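You operate a simulated robot arm through the tools that you are given. There is no shell and no other tool. Be economical: measure what you need, move in short steps, check, and stop when the job is done.

You run a simulated robot arm. Do the job below in one go: nothing can be reset, and whatever is moved stays where it is left.

## Task
Put things in order on the top of the hall table. At the end: the water bottle (marked "Still Water") stands where the white tub stood; the gold brass finial stands where the brown tin (marked "Brown polish") stood; the white tub is on the blue saucer; the grey humidifier stands where the water bottle stood; the brown tin stands where the grey humidifier stood; whatever was shut is shut again. Leave all else as you found it, and nothing knocked over.

The check looks at the end state, three seconds after you hand in, the way a careful person would. Anything else that was tipped, shoved, dropped, spilled or broken makes it a failure.

## Robot
A 7-joint arm with a two-finger parallel gripper, fixed in place. Base frame: the origin is at the foot of the arm, x ahead of it, y to its left, z up; the work surface is at about z = 0.8. Units: m, degrees, N and s.
With the tool pointing down near the work surface it reaches from about 0.3 to 0.7 m from the base axis. Its first joint turns from -66.0 to 66.0 degrees. Payload 1.57 kg.
The TCP is the grasp point between the finger pads, 0.03 m short of the fingertips. In the tool frame z runs along the fingers and y along their closing line. Largest opening 0.11 m; finger width 0.024, thickness 0.012; the body of the gripper, 0.048 by 0.112 m, starts 0.078 m behind the TCP.
Orientation is that of the tool frame in the base frame, as a unit quaternion [x, y, z, w]. With the fingers straight down and closing along the base's y, the tool's x points along the base's -x, its y along +y and its z along -z.

## Interface
- The arm moves only by the tool send_rows. Its argument "targets" is a list of rows, each a list of 6 numbers: the shift along the tool's x, y, z in m, then the turn, a rotation vector about the tool's x, y, z in degrees. In form: [[x, y, z, rx, ry, rz], ...]. A call has 1 to 20 rows; each row is the pose to reach, as a shift and turn from the pose commanded when the call began, along the tool's axes at that moment. "gripper" is the finger opening in m, from 0 to 0.11, set as the call begins (left out, the last holds). Rows are played at 5 a second. More than 0.05 m and 8.6 degrees between two rows, or a gripper value outside its range, and nothing of the call is played. Where a pose cannot be reached the arm comes as near as it can. A force on the tool above 40 N (or 10 N above the force at the start of the call, whichever is more), or a blocked arm, ends the call early, and 0.2 s more pass. Each finger travels about 0.108 m/s and halts on what it meets, pressing with about 22 N; the grip force reading is that of the motor and also rises with nothing between the fingers. The clock runs only during rows and for 0.2 s after the last one: add rows that repeat a pose to give the fingers time. It gives the time, the measured TCP pose, the force on the tool (base axes), the opening and the grip force at its end, in the units of the frame above (readings bear some noise), and new pictures: "show" is both (left out), scene, wrist or none.
- Cameras (640 x 400 px; columns grow to the right, rows downward): "scene" is fixed at [0.1519, -0.4049, 1.3738]; the picture's right is [0.78, -0.63, 0.00], its down [-0.53, -0.65, -0.55] and it looks along [0.35, 0.43, -0.83] (base axes); focal length 270 px, centre (320, 200). "wrist" rides on the gripper at [-0.036, 0, -0.08] in the tool frame; the picture's right is [0.00, -1.00, 0.00], its down [0.97, 0.00, -0.24] and it looks along [0.24, 0.00, 0.97] (tool axes); focal length 218 px, centre (320, 200).
- pixel_to_xyz(camera, pixels): there is no depth. For up to 12 entries [column, row, z] of the newest picture of that camera ("zoom" is the newest enlarged one), the place [x, y] in the base frame at which the ray of that pixel passes the height z, good to about 0.003 m. It takes no simulated time.
- zoom(camera, box): a new picture of the part [left, top, right, bottom] of that camera's present view, enlarged. It takes no simulated time.
- job_done(): hands the job in; it is judged then, once.

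Work in short steps. Measure before you move; look again where a grasp or a placing could have gone wrong, and mend it. You have 80 turns and 120 pictures in all, those below and enlarged ones among them. Open the gripper and draw the arm clear of the work before you hand the job in, unless the task says otherwise; then end with one line.

The tools are called after "Request:" by a JSON object that holds its "name" and its "arguments". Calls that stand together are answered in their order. send_rows: Moves the arm, as the interface text tells. Its arguments: {"type":"object","properties":{"targets":{"type":"array","items":{"type":"array","items":{"type":"number"}}},"gripper":{"type":"number"},"show":{"type":"string","enum":["both","scene","wrist","none"]}},"required":["targets"]} The other tools are called the same way: pixel_to_xyz (camera, pixels) gives the place at which the rays of pixels pass given heights; zoom (camera, box) takes an enlarged picture of a part of a camera's view; job_done () hands the job in.

At the start:

```text
t: 0.0
tcp_pos: [0.4208, -0.1859, 1.0813]
orientation: [0.0, 1.0, 0.0, 0.0]
wrist_force: [-0.4, 0.5, 0.2]
finger_gap: 0.1103
grip_force: 0.1
```

scene: 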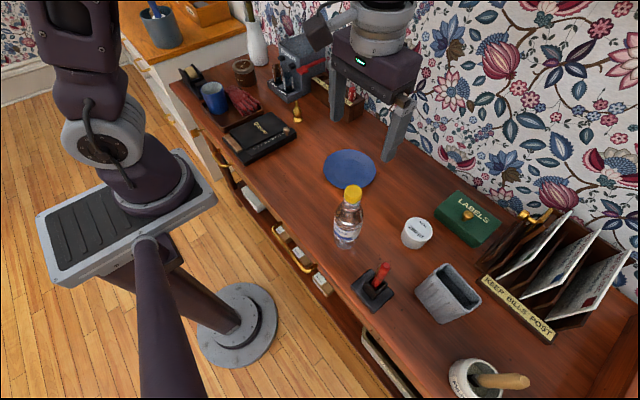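
wrist: 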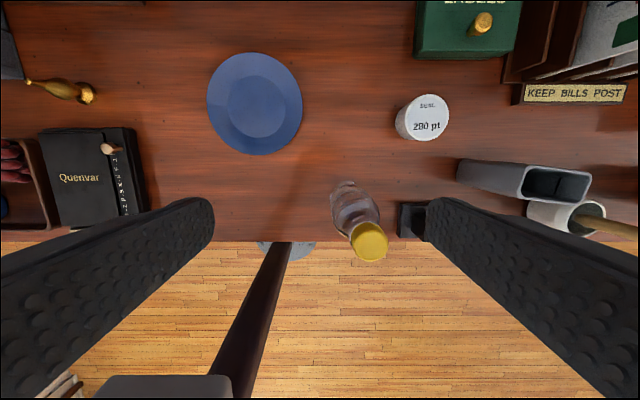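

I start by enlarging parts of the scene to identify the bottle, tub, saucer, finial, tin and humidifier.

Request:
{"name": "zoom", "arguments": {"camera": "scene", "box": [160, 20, 400, 170]}}

Request:
{"name": "zoom", "arguments": {"camera": "scene", "box": [310, 170, 630, 400]}}

Request:
{"name": "zoom", "arguments": {"camera": "scene", "box": [190, 120, 430, 400]}}

```text
2.67 times, centred on (280, 95) of scene
```

zoom: 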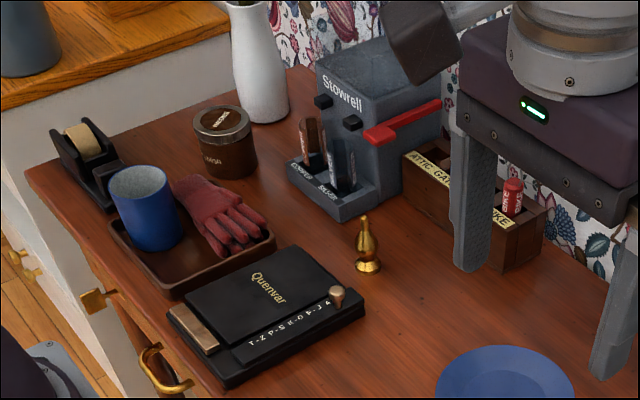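

```text
1.74 times, centred on (470, 285) of scene
```

zoom: 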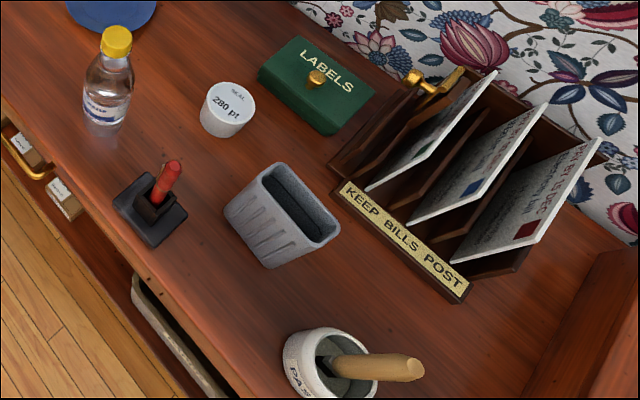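

```text
1.43 times, centred on (310, 260) of scene
```

zoom: 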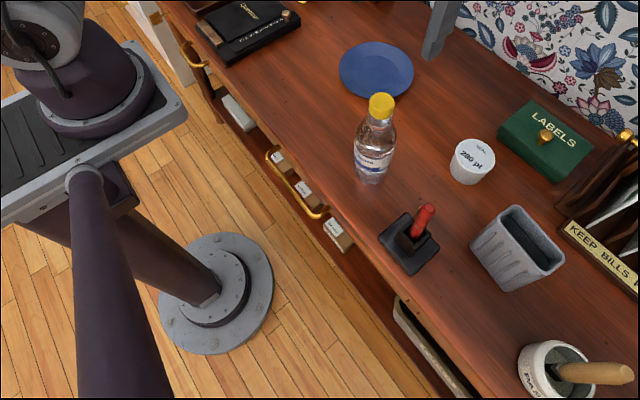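

The brown tin is at scene (244,72), the finial at (297,112), the bottle at (348,215), the tub at (416,232) and the grey trough at (447,292). I measure approximate places for all of them and read the labels close up.

Request:
{"name": "pixel_to_xyz", "arguments": {"camera": "scene", "pixels": [[246, 80, 0.8], [244, 64, 0.87], [297, 120, 0.8], [347, 236, 0.8], [352, 192, 0.97], [415, 243, 0.8], [418, 229, 0.85], [440, 310, 0.8], [455, 285, 0.9], [350, 168, 0.81], [265, 132, 0.82], [372, 295, 0.8]]}}

Request:
{"name": "zoom", "arguments": {"camera": "scene", "box": [220, 45, 316, 105]}}

Request:
{"name": "zoom", "arguments": {"camera": "scene", "box": [400, 250, 500, 330]}}

Request:
{"name": "pixel_to_xyz", "arguments": {"camera": "wrist", "pixels": [[255, 103, 0.81], [208, 103, 0.81], [302, 103, 0.81], [421, 117, 0.85], [396, 125, 0.8], [90, 92, 0.88], [340, 185, 0.8], [540, 185, 0.9], [415, 220, 0.8]]}}

```text
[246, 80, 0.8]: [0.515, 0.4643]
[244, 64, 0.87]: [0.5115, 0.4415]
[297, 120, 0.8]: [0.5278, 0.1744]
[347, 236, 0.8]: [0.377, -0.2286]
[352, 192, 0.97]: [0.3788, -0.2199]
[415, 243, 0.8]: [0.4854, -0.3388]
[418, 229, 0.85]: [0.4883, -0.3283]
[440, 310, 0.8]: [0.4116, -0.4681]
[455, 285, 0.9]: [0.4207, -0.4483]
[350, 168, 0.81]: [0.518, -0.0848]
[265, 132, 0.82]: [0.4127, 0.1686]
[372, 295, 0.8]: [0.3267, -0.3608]
```

```text
6.67 times, centred on (268, 75) of scene
```

zoom: 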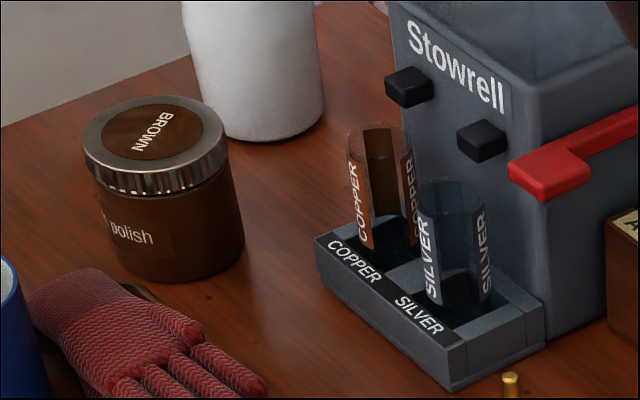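

```text
5.00 times, centred on (450, 290) of scene
```

zoom: 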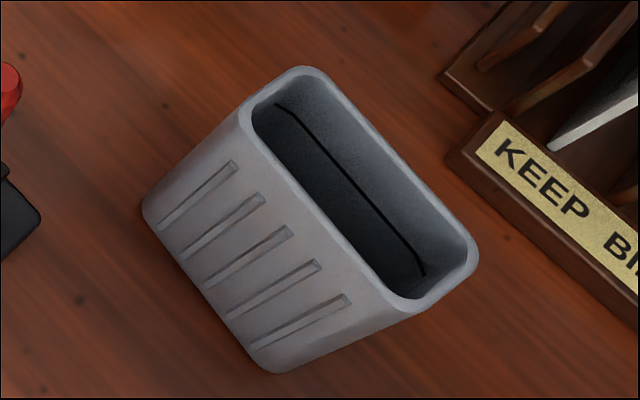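

```text
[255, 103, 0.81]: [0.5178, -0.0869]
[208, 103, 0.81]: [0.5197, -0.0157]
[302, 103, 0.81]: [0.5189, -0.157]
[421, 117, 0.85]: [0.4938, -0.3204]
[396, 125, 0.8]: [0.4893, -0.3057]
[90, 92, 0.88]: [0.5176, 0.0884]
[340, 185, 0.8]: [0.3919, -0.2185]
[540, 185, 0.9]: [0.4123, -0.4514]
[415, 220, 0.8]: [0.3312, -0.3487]
```

All labels match: tin about (0.51,0.45), finial (0.53,0.17), tub (0.49,-0.33), bottle (0.38,-0.22), humidifier (0.415,-0.455), saucer (0.518,-0.087). There is no cycle if I start with the tub, so I move over it for a precise look.

Request:
{"name": "send_rows", "arguments": {"targets": [[-0.02, -0.04, 0, 0, 0, 0], [-0.04, -0.08, 0, 0, 0, 0], [-0.055, -0.12, 0, 0, 0, 0], [-0.067, -0.144, 0.02, 0, 0, 0], [-0.067, -0.144, 0.06, 0, 0, 0], [-0.067, -0.144, 0.06, 0, 0, 0]]}}

```text
t: 1.4
tcp_pos: [0.4855, -0.33, 1.0218]
orientation: [0.0, 1.0, 0.0, 0.0]
wrist_force: [-0.2, -0.3, 0.6]
finger_gap: 0.11
grip_force: 0.0
```

scene: 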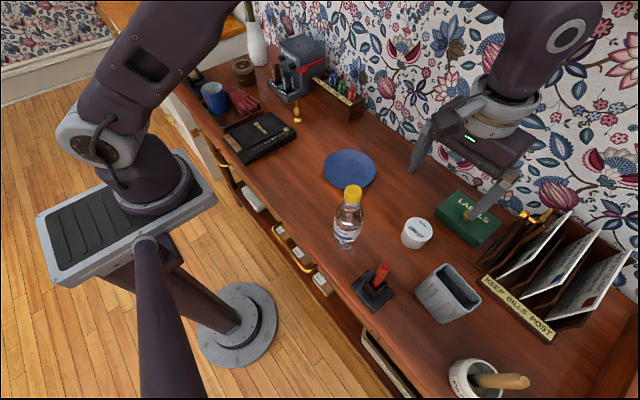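
wrist: 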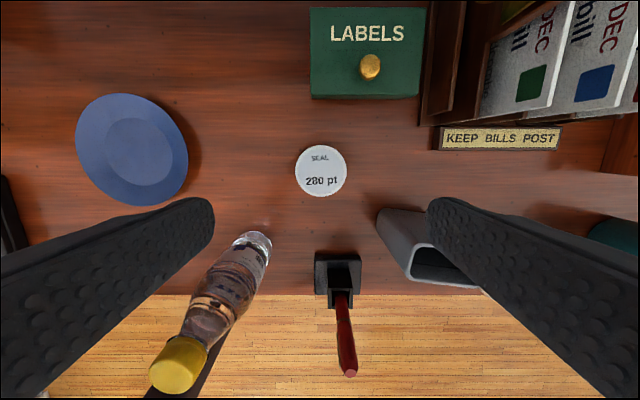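

The tub lid is centred at wrist (321,170), the bottle base near (256,243). I triangulate the tub between both cameras.

Request:
{"name": "pixel_to_xyz", "arguments": {"camera": "wrist", "pixels": [[321, 171, 0.84], [321, 171, 0.86], [295, 171, 0.85], [347, 171, 0.85], [256, 243, 0.8], [365, 97, 0.85], [129, 150, 0.81]]}}

Request:
{"name": "zoom", "arguments": {"camera": "scene", "box": [380, 200, 460, 250]}}

Request:
{"name": "zoom", "arguments": {"camera": "scene", "box": [310, 180, 390, 250]}}

```text
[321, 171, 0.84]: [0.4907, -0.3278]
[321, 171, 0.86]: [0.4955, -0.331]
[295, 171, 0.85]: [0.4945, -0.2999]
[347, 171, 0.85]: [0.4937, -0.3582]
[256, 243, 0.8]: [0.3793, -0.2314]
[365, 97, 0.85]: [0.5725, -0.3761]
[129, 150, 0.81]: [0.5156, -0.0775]
```

```text
8.00 times, centred on (420, 225) of scene
```

zoom: 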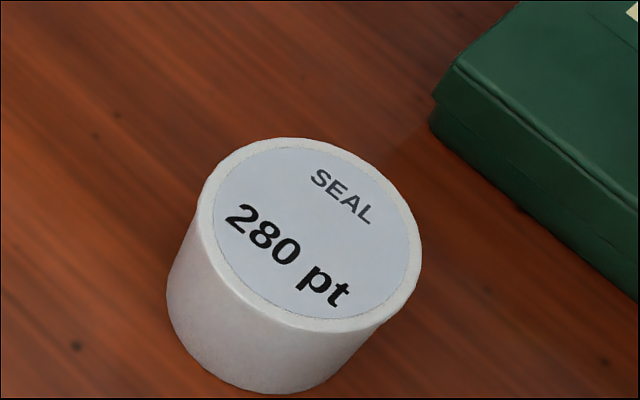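

```text
5.71 times, centred on (350, 215) of scene
```

zoom: 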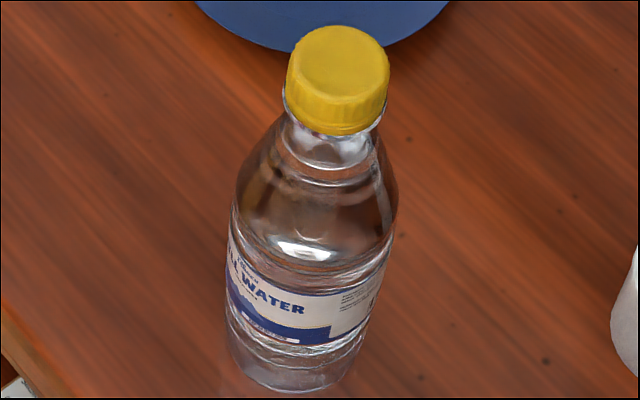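

Tub centre comes out at (0.4915,-0.328), top z≈0.845, diameter ≈0.057. I descend with open fingers to z≈0.847, then close.

Request:
{"name": "send_rows", "arguments": {"targets": [[-0.004, 0.002, 0.045, 0, 0, 0], [-0.004, 0.002, 0.09, 0, 0, 0], [-0.004, 0.002, 0.13, 0, 0, 0], [-0.004, 0.002, 0.16, 0, 0, 0], [-0.004, 0.002, 0.175, 0, 0, 0], [-0.004, 0.002, 0.175, 0, 0, 0]], "show": "wrist"}}

Request:
{"name": "send_rows", "arguments": {"targets": [[0, 0, 0, 0, 0, 0], [0, 0, 0, 0, 0, 0], [0, 0, 0, 0, 0, 0], [0, 0, 0, 0, 0, 0], [0, 0, 0, 0, 0, 0]], "gripper": 0.045}}

```text
t: 2.8
tcp_pos: [0.4901, -0.3283, 0.8455]
orientation: [0.0, 1.0, 0.0, -0.001]
wrist_force: [-1.0, 0.2, -0.8]
finger_gap: 0.11
grip_force: 0.1
```

wrist: 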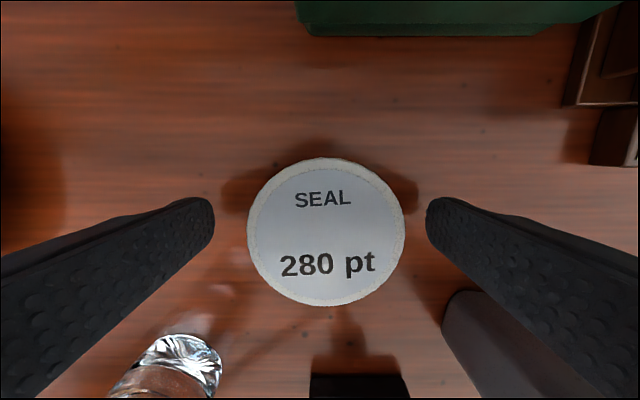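

```text
t: 4.0
tcp_pos: [0.4904, -0.3285, 0.8455]
orientation: [-0.001, 1.0, 0.001, -0.001]
wrist_force: [-0.3, -0.7, 1.3]
finger_gap: 0.0589
grip_force: 21.8
```

scene: 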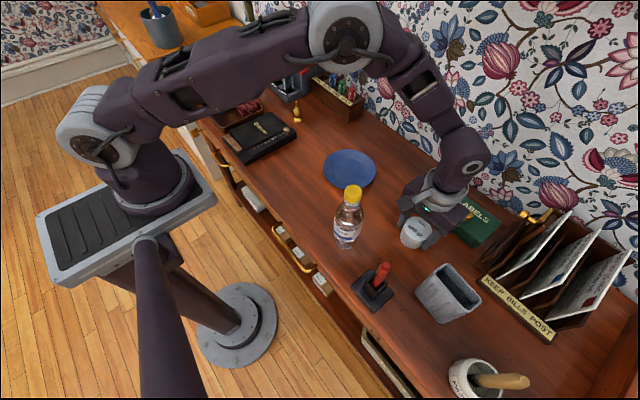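
wrist: 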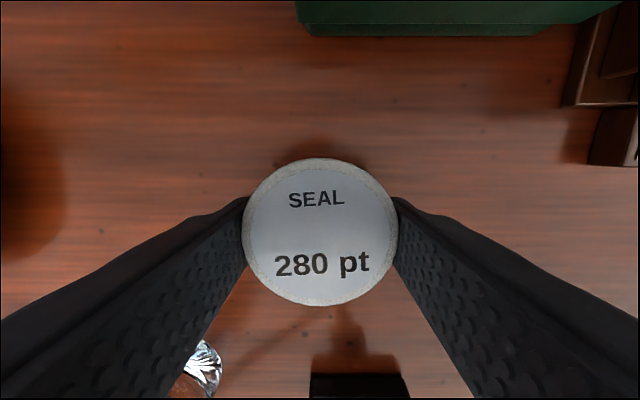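

The tub is gripped (gap 0.0589). I get its exact centre from this picture before lifting.

Request:
{"name": "pixel_to_xyz", "arguments": {"camera": "wrist", "pixels": [[320, 231, 0.845], [320, 231, 0.85]]}}

Request:
{"name": "send_rows", "arguments": {"targets": [[0, 0, -0.03, 0, 0, 0], [0, 0, -0.07, 0, 0, 0], [0, 0, -0.11, 0, 0, 0], [0, 0.04, -0.14, 0, 0, 0], [-0.01, 0.085, -0.14, 0, 0, 0], [-0.02, 0.13, -0.14, 0, 0, 0], [-0.025, 0.175, -0.14, 0, 0, 0], [-0.026, 0.21, -0.14, 0, 0, 0], [-0.026, 0.242, -0.14, 0, 0, 0], [-0.026, 0.242, -0.14, 0, 0, 0]]}}

```text
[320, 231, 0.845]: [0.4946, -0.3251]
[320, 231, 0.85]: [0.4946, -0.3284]
```

```text
t: 6.2
tcp_pos: [0.5198, -0.0855, 0.9865]
orientation: [0.0, 1.0, -0.001, 0.001]
wrist_force: [-0.2, -1.2, -1.9]
finger_gap: 0.0587
grip_force: 21.8
```

scene: 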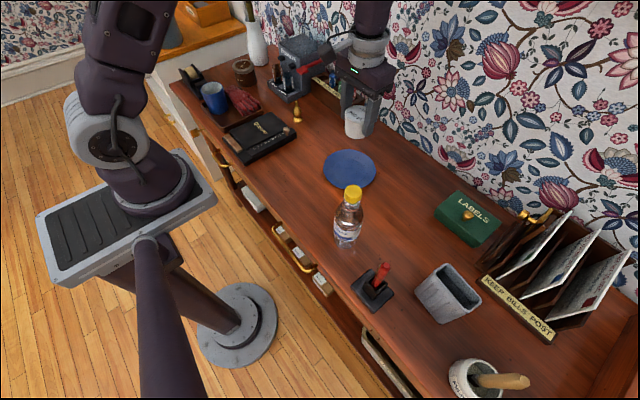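
wrist: 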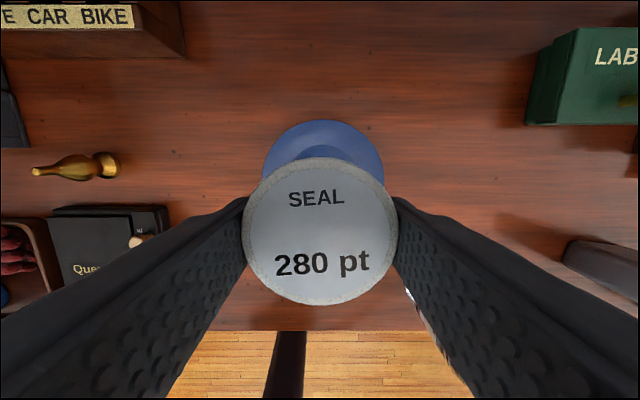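

The saucer spans wrist columns 263–383, with its far edge at row 120; I check its position to centre the tub.

Request:
{"name": "pixel_to_xyz", "arguments": {"camera": "wrist", "pixels": [[323, 120, 0.81], [263, 165, 0.81], [383, 165, 0.81]]}}

Request:
{"name": "pixel_to_xyz", "arguments": {"camera": "scene", "pixels": [[323, 168, 0.81], [376, 168, 0.81], [349, 149, 0.81], [349, 189, 0.81]]}}

Request:
{"name": "zoom", "arguments": {"camera": "scene", "box": [310, 130, 390, 200]}}

```text
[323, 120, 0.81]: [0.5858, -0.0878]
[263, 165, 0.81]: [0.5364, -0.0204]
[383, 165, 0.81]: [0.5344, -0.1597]
```

```text
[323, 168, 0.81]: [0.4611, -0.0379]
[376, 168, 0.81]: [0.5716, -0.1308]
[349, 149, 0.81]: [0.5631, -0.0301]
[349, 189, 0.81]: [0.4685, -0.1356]
```

```text
5.71 times, centred on (350, 165) of scene
```

zoom: 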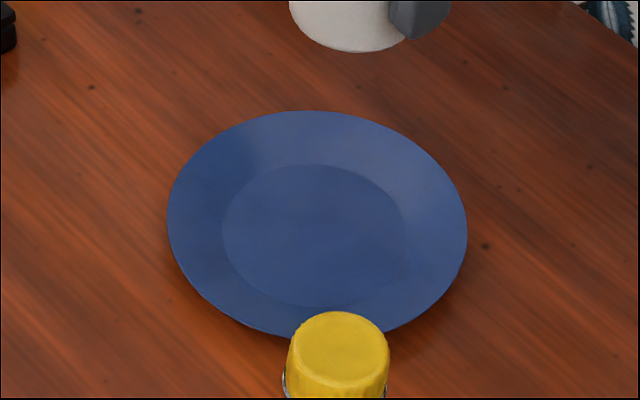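

The saucer centre is about (0.515,-0.086). I shift 6 mm back and lower to z≈0.855, reading the force.

Request:
{"name": "send_rows", "arguments": {"targets": [[0.006, 0, 0.03, 0, 0, 0], [0.006, 0, 0.07, 0, 0, 0], [0.006, 0, 0.1, 0, 0, 0], [0.006, 0, 0.12, 0, 0, 0], [0.006, 0, 0.131, 0, 0, 0], [0.006, 0, 0.131, 0, 0, 0]], "show": "scene"}}

Request:
{"name": "send_rows", "arguments": {"targets": [[0, 0, 0.0015, 0, 0, 0], [0, 0, 0.003, 0, 0, 0], [0, 0, 0.003, 0, 0, 0]], "show": "none"}}

```text
t: 7.6
tcp_pos: [0.5113, -0.0867, 0.8555]
orientation: [-0.001, 1.0, 0.0, 0.0]
wrist_force: [-0.5, -0.7, -1.2]
finger_gap: 0.0584
grip_force: 22.0
```

scene: 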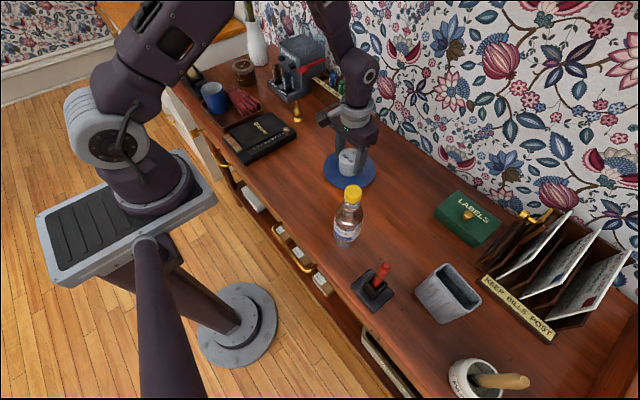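

```text
t: 8.4
tcp_pos: [0.511, -0.087, 0.8536]
orientation: [0.001, 1.0, 0.0, -0.001]
wrist_force: [-0.3, -2.0, 3.0]
finger_gap: 0.0587
grip_force: 22.2
```

Upward force of 3 N hints at first contact; I lower another 1–2 mm.

Request:
{"name": "send_rows", "arguments": {"targets": [[0, 0, 0.001, 0, 0, 0], [0, 0, 0.0015, 0, 0, 0], [0, 0, 0.0015, 0, 0, 0]], "show": "none"}}

```text
t: 9.2
tcp_pos: [0.5119, -0.0865, 0.852]
orientation: [0.001, 1.0, 0.0, 0.002]
wrist_force: [-1.5, -1.3, 33.2]
finger_gap: 0.0593
grip_force: 22.2
```

Contact is firm (33 N). I ease up 1.2 mm, then open to 0.08 and rise.

Request:
{"name": "send_rows", "arguments": {"targets": [[0, 0, -0.0012, 0, 0, 0], [0, 0, -0.0012, 0, 0, 0]], "show": "none"}}

Request:
{"name": "send_rows", "arguments": {"targets": [[0, 0, 0, 0, 0, 0], [0, 0, 0, 0, 0, 0], [0, 0, -0.03, 0, 0, 0], [0, 0, -0.07, 0, 0, 0], [0, 0, -0.115, 0, 0, 0], [0, 0, -0.16, 0, 0, 0], [0, 0, -0.2, 0, 0, 0], [0, 0, -0.2, 0, 0, 0]], "gripper": 0.08}}

```text
t: 9.8
tcp_pos: [0.5108, -0.0856, 0.852]
orientation: [0.0, 1.0, 0.0, 0.001]
wrist_force: [7.8, -1.9, 14.6]
finger_gap: 0.059
grip_force: 21.9
```

```text
t: 11.6
tcp_pos: [0.5111, -0.0849, 1.0526]
orientation: [0.001, 1.0, 0.001, 0.001]
wrist_force: [0.2, -0.3, 0.5]
finger_gap: 0.0801
grip_force: 0.2
```

scene: 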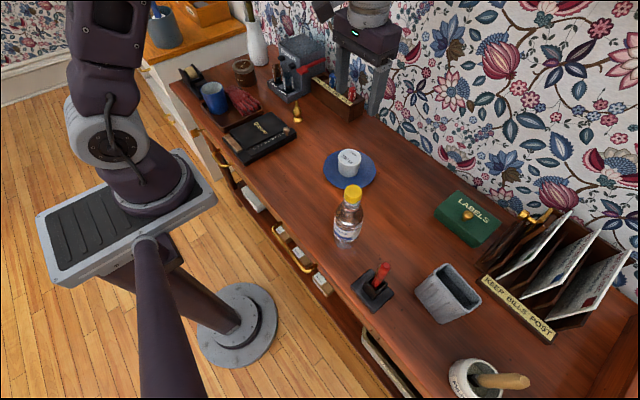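
wrist: 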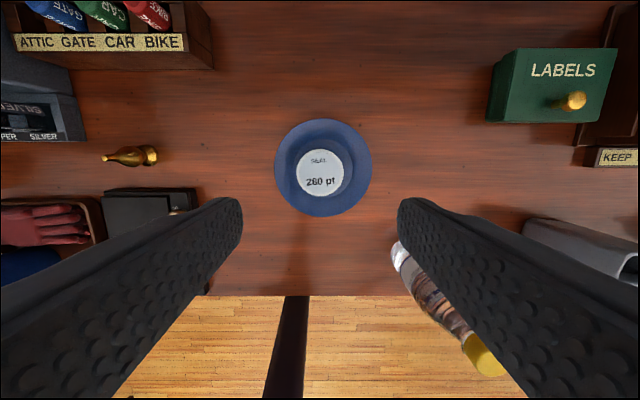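

The tub sits centred on the saucer. Next the bottle: I move above it at z≈1.10 with the fingers wide to measure it.

Request:
{"name": "send_rows", "arguments": {"targets": [[0.02, -0.02, -0.04, 0, 0, 0], [0.05, -0.055, -0.05, 0, 0, 0], [0.08, -0.09, -0.05, 0, 0, 0], [0.11, -0.12, -0.05, 0, 0, 0], [0.133, -0.14, -0.05, 0, 0, 0], [0.133, -0.14, -0.05, 0, 0, 0]], "gripper": 0.11}}

Request:
{"name": "pixel_to_xyz", "arguments": {"camera": "scene", "pixels": [[346, 242, 0.8], [352.7, 190.9, 0.93], [352.7, 190.9, 0.95], [352.7, 190.9, 0.97], [334, 235, 0.8], [358, 235, 0.8]]}}

```text
t: 13.0
tcp_pos: [0.3769, -0.2282, 1.1015]
orientation: [0.0, 1.0, 0.0, 0.0]
wrist_force: [0.4, 0.3, 0.2]
finger_gap: 0.1102
grip_force: 0.0
```

scene: 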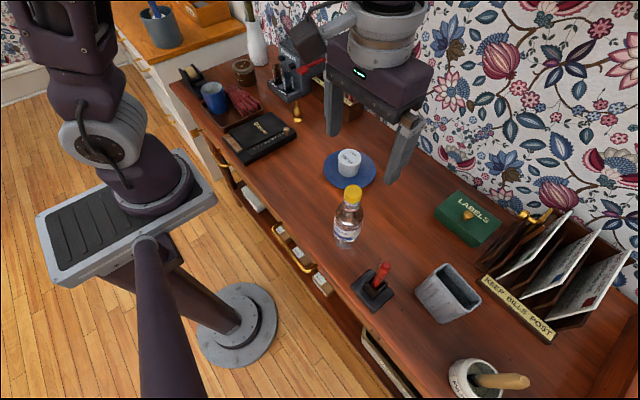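
wrist: 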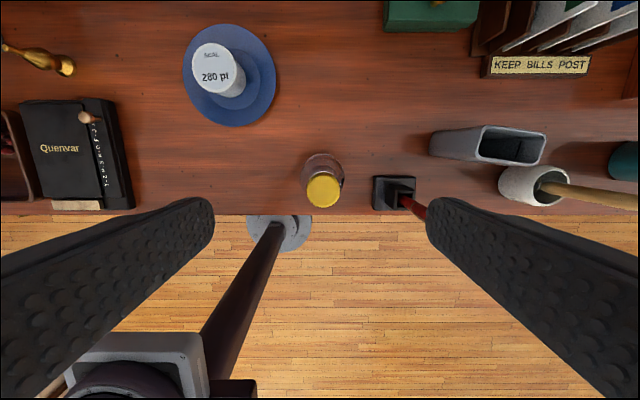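

```text
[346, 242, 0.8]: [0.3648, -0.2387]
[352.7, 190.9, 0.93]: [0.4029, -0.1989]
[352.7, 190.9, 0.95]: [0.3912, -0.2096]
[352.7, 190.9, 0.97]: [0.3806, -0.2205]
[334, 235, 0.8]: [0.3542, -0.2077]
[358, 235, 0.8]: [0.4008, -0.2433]
```

Request:
{"name": "pixel_to_xyz", "arguments": {"camera": "wrist", "pixels": [[323, 191, 0.95], [323, 191, 0.97], [323, 191, 0.99], [320, 155, 0.83], [300, 175, 0.86], [345, 175, 0.86]]}}

Request:
{"name": "zoom", "arguments": {"camera": "wrist", "box": [280, 130, 370, 230]}}

```text
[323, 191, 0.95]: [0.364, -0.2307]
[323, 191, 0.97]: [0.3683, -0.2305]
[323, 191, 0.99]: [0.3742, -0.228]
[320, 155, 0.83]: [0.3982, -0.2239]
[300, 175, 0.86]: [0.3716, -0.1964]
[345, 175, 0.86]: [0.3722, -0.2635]
```

```text
4.00 times, centred on (325, 180) of wrist
```

zoom: 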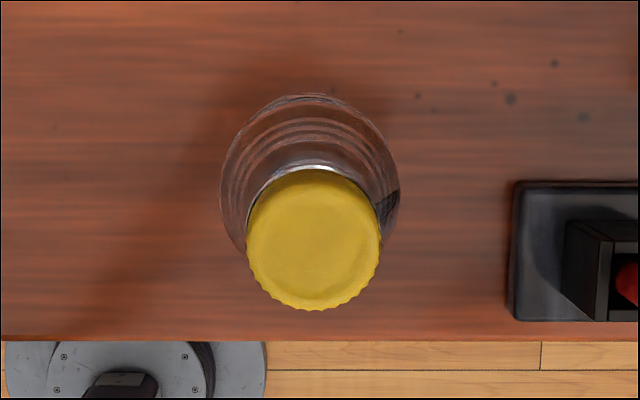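

Triangulated: bottle centre ≈(0.372,-0.2285), cap top z≈0.985, body ⌀≈0.064 up to z≈0.89. The gripper body lies 0.078 behind the TCP, so I descend to TCP z≈0.912 (tips at 0.882) to grip the upper body.

Request:
{"name": "send_rows", "arguments": {"targets": [[0.006, -0.002, 0.04, 0, 0, 0], [0.006, -0.002, 0.08, 0, 0, 0], [0.006, -0.002, 0.12, 0, 0, 0], [0.006, -0.002, 0.155, 0, 0, 0], [0.006, -0.002, 0.175, 0, 0, 0], [0.006, -0.002, 0.175, 0, 0, 0]]}}

```text
t: 14.4
tcp_pos: [0.374, -0.2289, 0.9262]
orientation: [-0.001, 1.0, 0.0, 0.0]
wrist_force: [0.6, 1.2, 0.4]
finger_gap: 0.1102
grip_force: 0.0
```

scene: 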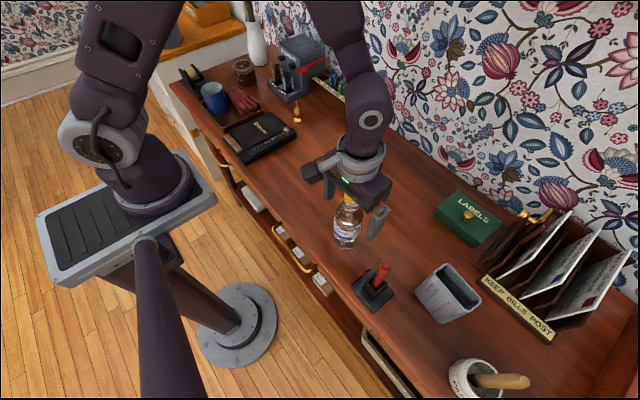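
wrist: 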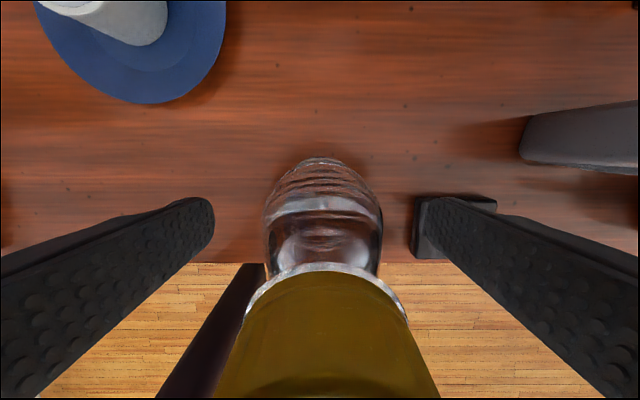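

The bottle is centred between the fingers (columns 263–382). I lower 13 mm more and close.

Request:
{"name": "send_rows", "arguments": {"targets": [[0, 0, 0.006, 0, 0, 0], [0, 0, 0.0135, 0, 0, 0], [0, 0, 0.0135, 0, 0, 0]], "show": "none"}}

Request:
{"name": "send_rows", "arguments": {"targets": [[0, 0, 0, 0, 0, 0], [0, 0, 0, 0, 0, 0], [0, 0, 0, 0, 0, 0], [0, 0, 0, 0, 0, 0], [0, 0, 0, 0, 0, 0]], "gripper": 0.045}}

```text
t: 15.2
tcp_pos: [0.373, -0.2275, 0.9139]
orientation: [0.0, 1.0, 0.001, 0.0]
wrist_force: [-1.1, -0.5, 0.0]
finger_gap: 0.1097
grip_force: 0.0
```

```text
t: 16.4
tcp_pos: [0.3726, -0.2277, 0.9127]
orientation: [0.0, 1.0, 0.001, 0.001]
wrist_force: [0.3, -2.3, 3.0]
finger_gap: 0.0563
grip_force: 22.3
```

scene: 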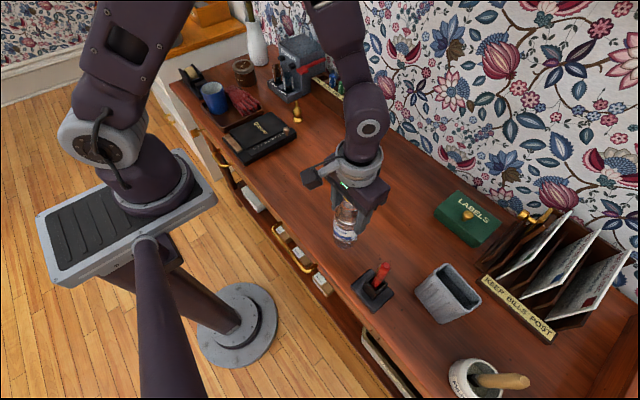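
wrist: 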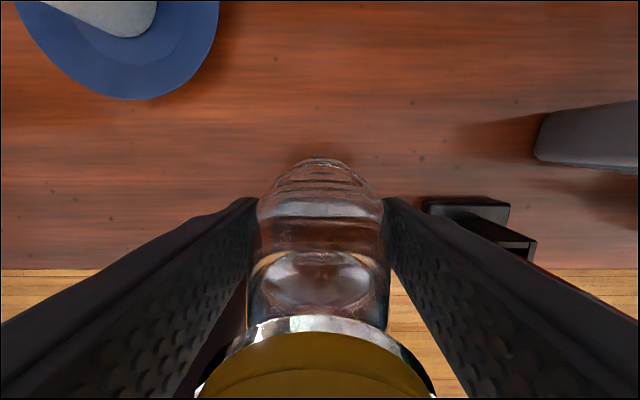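

Gripped at 0.056. I lift slowly 6 cm and check that the bottle comes along.

Request:
{"name": "send_rows", "arguments": {"targets": [[0, 0, -0.01, 0, 0, 0], [0, 0, -0.025, 0, 0, 0], [0, 0, -0.045, 0, 0, 0], [0, 0, -0.06, 0, 0, 0], [0, 0, -0.06, 0, 0, 0]]}}

```text
t: 17.6
tcp_pos: [0.3736, -0.2295, 0.9762]
orientation: [-0.001, 1.0, 0.0, 0.001]
wrist_force: [-0.3, 0.1, -4.4]
finger_gap: 0.0564
grip_force: 22.2
```

scene: 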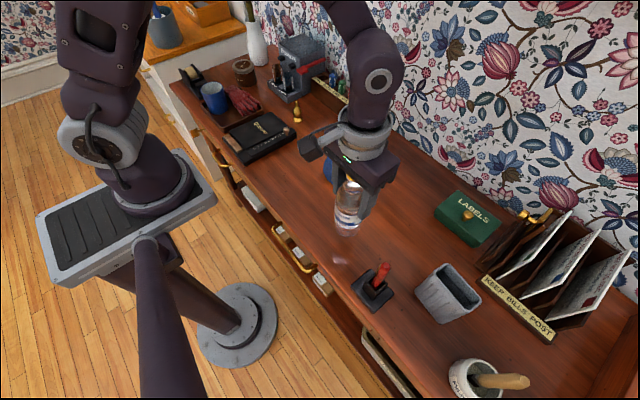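
wrist: 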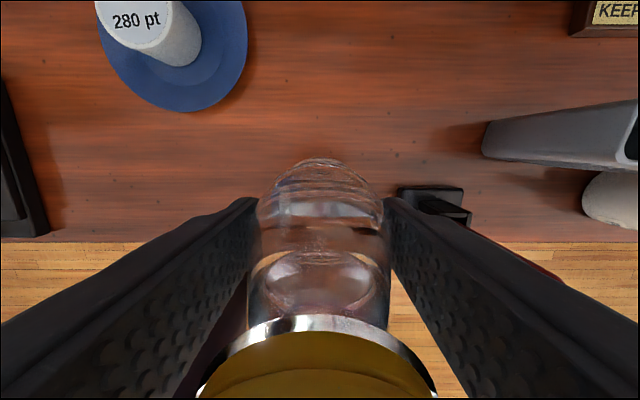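

Bottle hangs upright and firm. I carry it to the tub's old spot (0.4925,-0.328) and lower to just above the table.

Request:
{"name": "send_rows", "arguments": {"targets": [[-0.03, -0.025, 0, 0, 0, 0], [-0.06, -0.05, 0, 0, 0, 0], [-0.09, -0.075, 0, 0, 0, 0], [-0.12, -0.1, 0, 0, 0, 0], [-0.12, -0.1, 0.02, 0, 0, 0], [-0.12, -0.1, 0.04, 0, 0, 0], [-0.12, -0.1, 0.056, 0, 0, 0], [-0.12, -0.1, 0.056, 0, 0, 0]]}}

Request:
{"name": "send_rows", "arguments": {"targets": [[0, 0, 0.002, 0, 0, 0], [0, 0, 0.0035, 0, 0, 0], [0, 0, 0.0035, 0, 0, 0]], "show": "none"}}

```text
t: 19.4
tcp_pos: [0.4922, -0.3288, 0.9183]
orientation: [0.0, 1.0, 0.0, 0.0]
wrist_force: [-0.5, 0.7, -4.6]
finger_gap: 0.056
grip_force: 21.6
```

scene: 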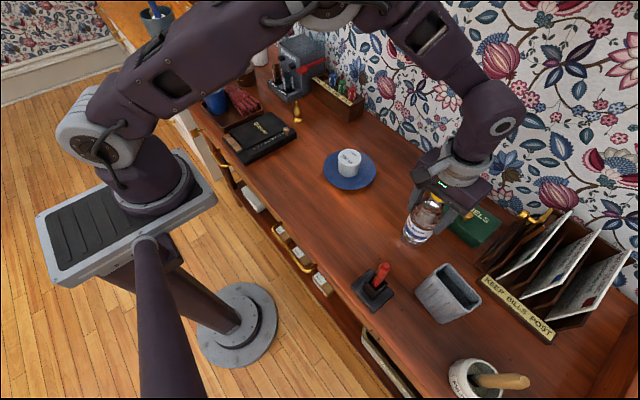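
wrist: 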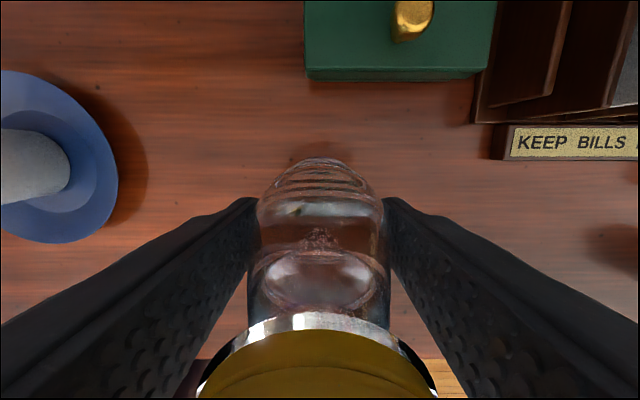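

```text
t: 20.2
tcp_pos: [0.4932, -0.3283, 0.9145]
orientation: [0.0, 1.0, 0.0, 0.0]
wrist_force: [-0.2, -0.5, -4.2]
finger_gap: 0.0558
grip_force: 22.2
```

Still hanging (‑4.2 N); I lower in millimetres until the weight is taken.

Request:
{"name": "send_rows", "arguments": {"targets": [[0, 0, 0.001, 0, 0, 0], [0, 0, 0.0015, 0, 0, 0], [0, 0, 0.0015, 0, 0, 0]], "show": "none"}}

```text
t: 21.0
tcp_pos: [0.4923, -0.327, 0.9136]
orientation: [0.0, 1.0, 0.0, 0.0]
wrist_force: [-1.0, 0.5, 8.7]
finger_gap: 0.0561
grip_force: 22.3
```

The table carries the bottle now (+8.7 N). I open and rise straight up well clear of the cap.

Request:
{"name": "send_rows", "arguments": {"targets": [[0, 0, 0, 0, 0, 0], [0, 0, 0, 0, 0, 0], [0, 0, 0, 0, 0, 0], [0, 0, -0.04, 0, 0, 0], [0, 0, -0.08, 0, 0, 0], [0, 0, -0.12, 0, 0, 0], [0, 0, -0.15, 0, 0, 0], [0, 0, -0.15, 0, 0, 0]], "gripper": 0.11}}

```text
t: 22.8
tcp_pos: [0.492, -0.3283, 1.0641]
orientation: [0.0, 1.0, 0.0, 0.001]
wrist_force: [-0.2, 0.5, -0.3]
finger_gap: 0.1099
grip_force: 0.0
```

scene: 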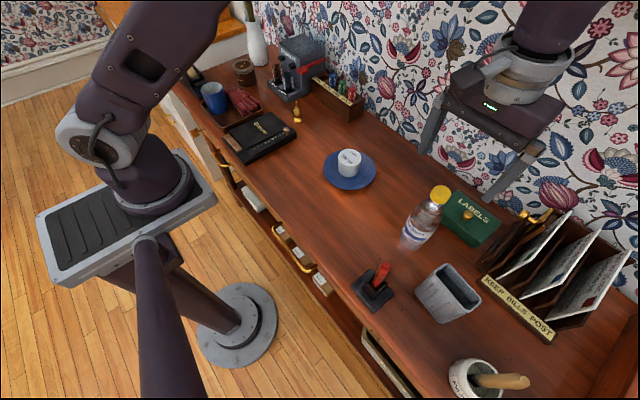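
wrist: 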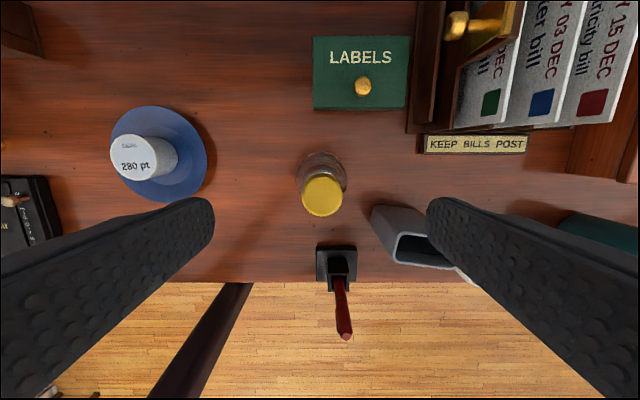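

The bottle stands on the tub's spot. Now I move above the humidifier (~0.415,-0.45) at the same height to measure it.

Request:
{"name": "send_rows", "arguments": {"targets": [[0.02, -0.03, -0.02, 0, 0, 0], [0.04, -0.06, -0.02, 0, 0, 0], [0.06, -0.09, -0.02, 0, 0, 0], [0.075, -0.122, -0.02, 0, 0, 0], [0.075, -0.122, -0.02, 0, 0, 0]]}}

Request:
{"name": "zoom", "arguments": {"camera": "wrist", "box": [220, 100, 420, 260]}}

Request:
{"name": "zoom", "arguments": {"camera": "scene", "box": [400, 250, 500, 330]}}

```text
t: 24.0
tcp_pos: [0.4182, -0.4489, 1.0838]
orientation: [0.0, 1.0, 0.0, 0.0]
wrist_force: [-0.3, 0.6, -0.2]
finger_gap: 0.1103
grip_force: 0.0
```

scene: 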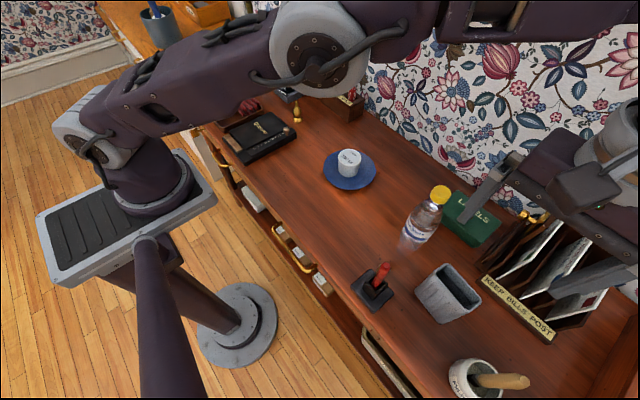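
wrist: 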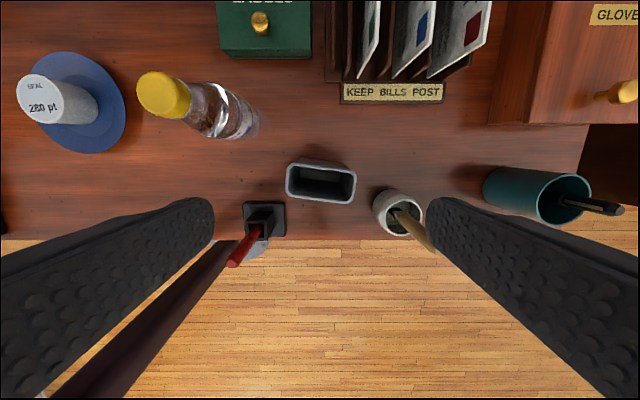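

```text
2.50 times, centred on (320, 180) of wrist
```

zoom: 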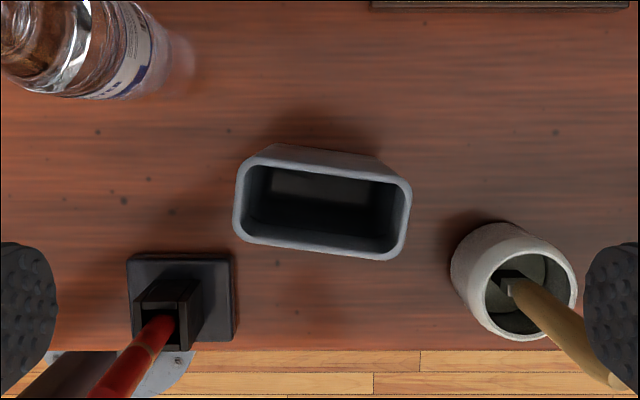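

```text
5.00 times, centred on (450, 290) of scene
```

zoom: 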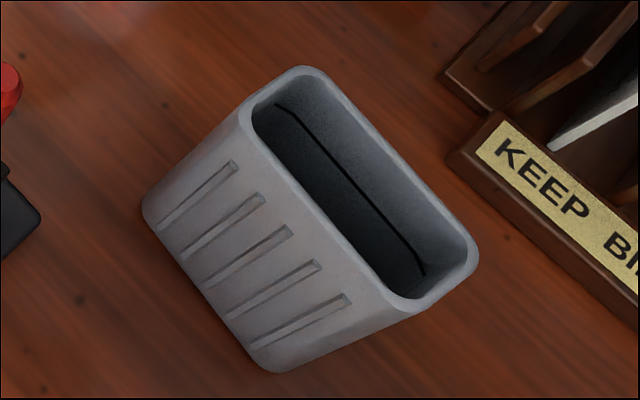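

Rim centre is at scene (458,288) and wrist (321.6,183); I triangulate its height, size and heading.

Request:
{"name": "pixel_to_xyz", "arguments": {"camera": "wrist", "pixels": [[321.6, 183.2, 0.88], [321.6, 183.2, 0.9], [321.6, 183.2, 0.92], [287.2, 178.4, 0.9], [356.5, 188.4, 0.9], [325, 170, 0.9], [318, 197, 0.9], [411, 212, 0.85], [260, 213, 0.81]]}}

Request:
{"name": "pixel_to_xyz", "arguments": {"camera": "scene", "pixels": [[458, 288, 0.88], [458, 288, 0.9], [458, 288, 0.92]]}}

```text
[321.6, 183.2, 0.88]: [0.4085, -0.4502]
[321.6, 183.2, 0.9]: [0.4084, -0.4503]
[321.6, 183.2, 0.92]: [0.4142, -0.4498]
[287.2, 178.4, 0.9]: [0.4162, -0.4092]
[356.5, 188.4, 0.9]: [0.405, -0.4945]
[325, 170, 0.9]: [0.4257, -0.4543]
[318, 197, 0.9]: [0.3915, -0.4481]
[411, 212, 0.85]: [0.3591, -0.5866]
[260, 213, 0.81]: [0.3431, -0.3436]
```

```text
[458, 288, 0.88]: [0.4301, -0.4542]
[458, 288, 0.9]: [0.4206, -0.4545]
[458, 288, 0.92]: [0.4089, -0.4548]
```

The humidifier rim is at z≈0.915, centre (0.4125,-0.452), about 0.085×0.037, long axis turned about 7.5° clockwise. I turn the tool 7.5° and lower to just above the rim (tips at 0.925) for a check.

Request:
{"name": "send_rows", "arguments": {"targets": [[0.003, -0.001, 0.03, 0, 0, 4], [0.005, -0.0025, 0.07, 0, 0, 7.5], [0.005, -0.0025, 0.105, 0, 0, 7.5], [0.005, -0.0025, 0.129, 0, 0, 7.5], [0.005, -0.0025, 0.129, 0, 0, 7.5]]}}

Request:
{"name": "zoom", "arguments": {"camera": "wrist", "box": [200, 130, 440, 280]}}

```text
t: 25.2
tcp_pos: [0.4118, -0.4522, 0.9513]
orientation: [0.066, 0.998, -0.001, 0.001]
wrist_force: [0.2, -0.3, -0.6]
finger_gap: 0.1099
grip_force: 0.0
```

scene: 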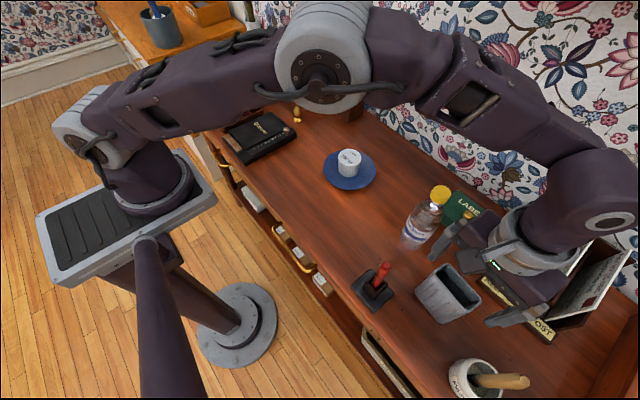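
wrist: 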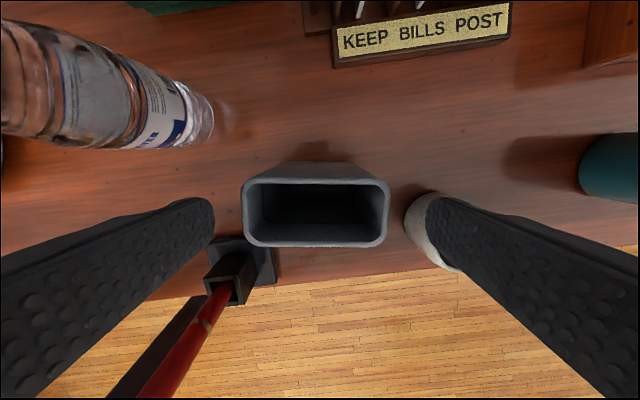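

```text
2.67 times, centred on (320, 205) of wrist
```

zoom: 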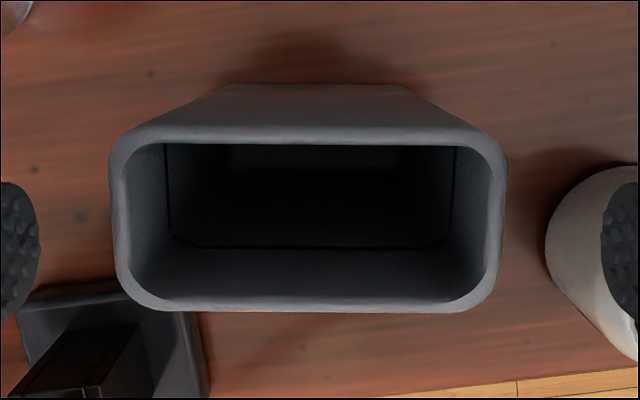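

The rim spans columns 242–390 (centre 316 against the fingers' 320) and is square to the tool. I check its fore-aft position.

Request:
{"name": "pixel_to_xyz", "arguments": {"camera": "wrist", "pixels": [[316, 212, 0.915], [242, 212, 0.915], [390, 212, 0.915], [316, 180, 0.915], [316, 246, 0.915]]}}

```text
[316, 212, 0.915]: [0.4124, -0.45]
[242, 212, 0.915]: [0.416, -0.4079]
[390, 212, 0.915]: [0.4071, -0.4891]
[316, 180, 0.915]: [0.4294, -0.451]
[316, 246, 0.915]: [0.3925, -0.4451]
```

Centre (0.4115,-0.449); I shift 2.5 mm left, descend to z≈0.885 and close.

Request:
{"name": "send_rows", "arguments": {"targets": [[0, 0.0025, 0.005, 0, 0, 0], [0, 0.0025, 0.035, 0, 0, 0], [0, 0.0025, 0.055, 0, 0, 0], [0, 0.0025, 0.067, 0, 0, 0], [0, 0.0025, 0.067, 0, 0, 0]], "show": "none"}}

Request:
{"name": "send_rows", "arguments": {"targets": [[0, 0, 0, 0, 0, 0], [0, 0, 0, 0, 0, 0], [0, 0, 0, 0, 0, 0], [0, 0, 0, 0, 0, 0]], "gripper": 0.07}}

```text
t: 26.4
tcp_pos: [0.4122, -0.45, 0.8867]
orientation: [0.064, 0.998, 0.0, 0.0]
wrist_force: [0.9, 0.6, 0.8]
finger_gap: 0.1101
grip_force: 0.1
```

```text
t: 27.4
tcp_pos: [0.4126, -0.4495, 0.8861]
orientation: [0.066, 0.998, 0.001, 0.0]
wrist_force: [0.5, -0.6, 0.1]
finger_gap: 0.08
grip_force: 22.3
```

scene: 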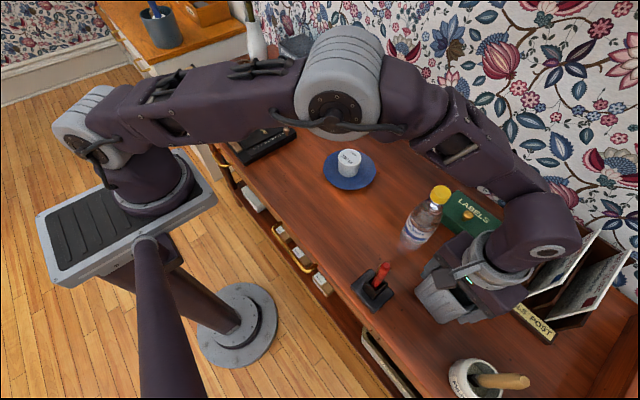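
wrist: 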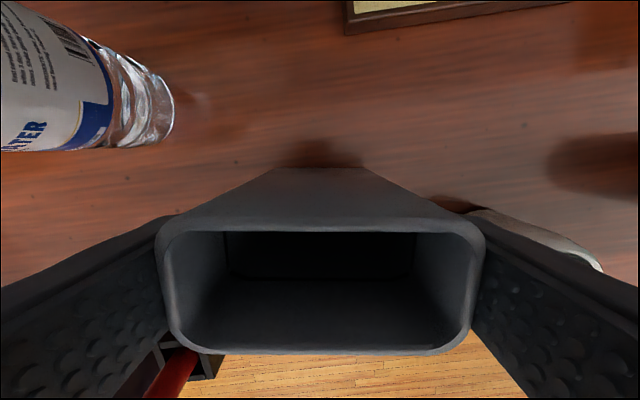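

Grasped (gap 0.080). I lift straight up about 13 cm, gently.

Request:
{"name": "send_rows", "arguments": {"targets": [[0, 0, -0.005, 0, 0, 0], [0, 0, -0.02, 0, 0, 0], [0, 0, -0.045, 0, 0, 0], [0, 0, -0.075, 0, 0, 0], [0, 0, -0.105, 0, 0, 0], [0, 0, -0.125, 0, 0, 0], [0, 0, -0.13, 0, 0, 0], [0, 0, -0.13, 0, 0, 0]]}}

```text
t: 29.2
tcp_pos: [0.4121, -0.4491, 1.0189]
orientation: [0.065, 0.998, 0.0, 0.0]
wrist_force: [0.2, -0.1, -3.0]
finger_gap: 0.0798
grip_force: 22.4
```

scene: 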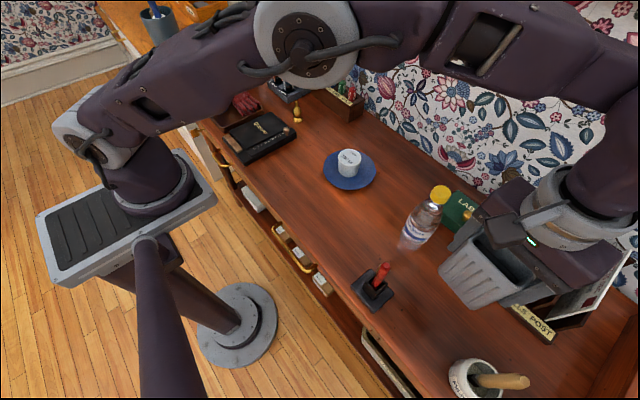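
wrist: 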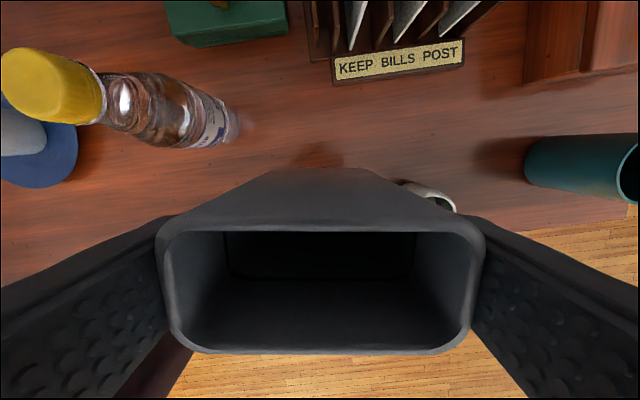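

Held steady at 3 N. I carry it over the stamp, on the near side of the bottle, to above the bottle's old spot (0.372,-0.2285).

Request:
{"name": "send_rows", "arguments": {"targets": [[0.012, 0.014, 0, 0, 0, 0], [0.0237, 0.0271, 0, 0, 0, 0], [0.036, 0.045, 0, 0, 0, 0], [0.0488, 0.0642, 0, 0, 0, 0], [0.054, 0.084, 0, 0, 0, 0], [0.059, 0.1032, 0, 0, 0, 0], [0.062, 0.123, 0, 0, 0, 0], [0.0642, 0.1428, 0, 0, 0, 0], [0.0655, 0.163, 0, 0, 0, 0], [0.0664, 0.1829, 0, 0, 0, 0], [0.0675, 0.2, 0, 0, 0, 0], [0.0681, 0.2144, 0, 0, 0, 0], [0.0681, 0.2144, 0, 0, 0, 0]]}}

```text
t: 32.0
tcp_pos: [0.3729, -0.2271, 1.0182]
orientation: [0.065, 0.998, 0.0, 0.0]
wrist_force: [-1.3, 0.5, -2.6]
finger_gap: 0.0794
grip_force: 22.0
```

scene: 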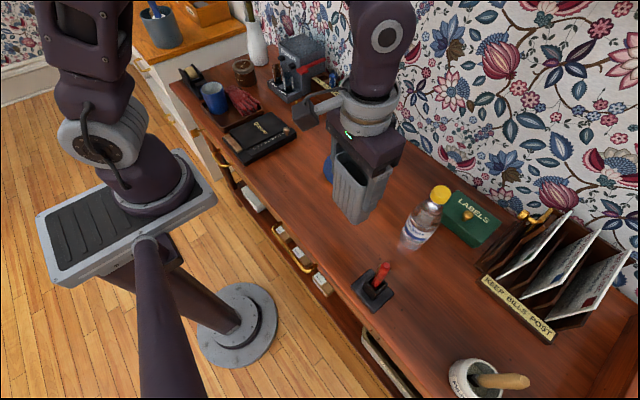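
wrist: 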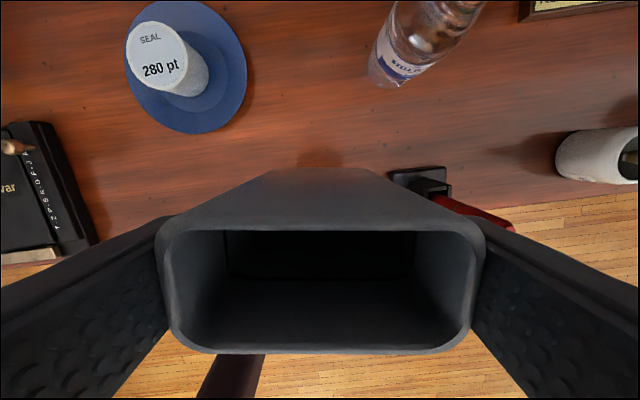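

Over the spot. I lower to 2 mm above contact, then ease down reading force.

Request:
{"name": "send_rows", "arguments": {"targets": [[0, 0, 0.03, 0, 0, 0], [0, 0, 0.06, 0, 0, 0], [0, 0, 0.09, 0, 0, 0], [0, 0, 0.115, 0, 0, 0], [0, 0, 0.128, 0, 0, 0], [0, 0, 0.128, 0, 0, 0]], "show": "none"}}

Request:
{"name": "send_rows", "arguments": {"targets": [[0, 0, 0.001, 0, 0, 0], [0, 0, 0.002, 0, 0, 0], [0, 0, 0.002, 0, 0, 0]]}}

```text
t: 33.4
tcp_pos: [0.3718, -0.2278, 0.889]
orientation: [0.066, 0.998, -0.001, 0.0]
wrist_force: [0.5, 0.0, -2.4]
finger_gap: 0.0798
grip_force: 22.2
```

```text
t: 34.2
tcp_pos: [0.3732, -0.2287, 0.8871]
orientation: [0.065, 0.998, 0.0, 0.0]
wrist_force: [-1.2, 3.8, 16.8]
finger_gap: 0.0796
grip_force: 22.5
```

scene: 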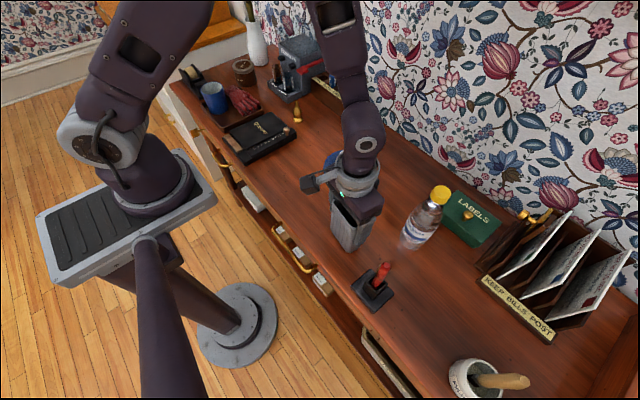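
wrist: 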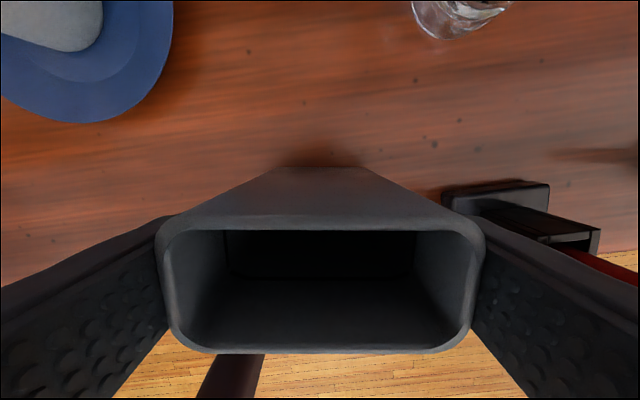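

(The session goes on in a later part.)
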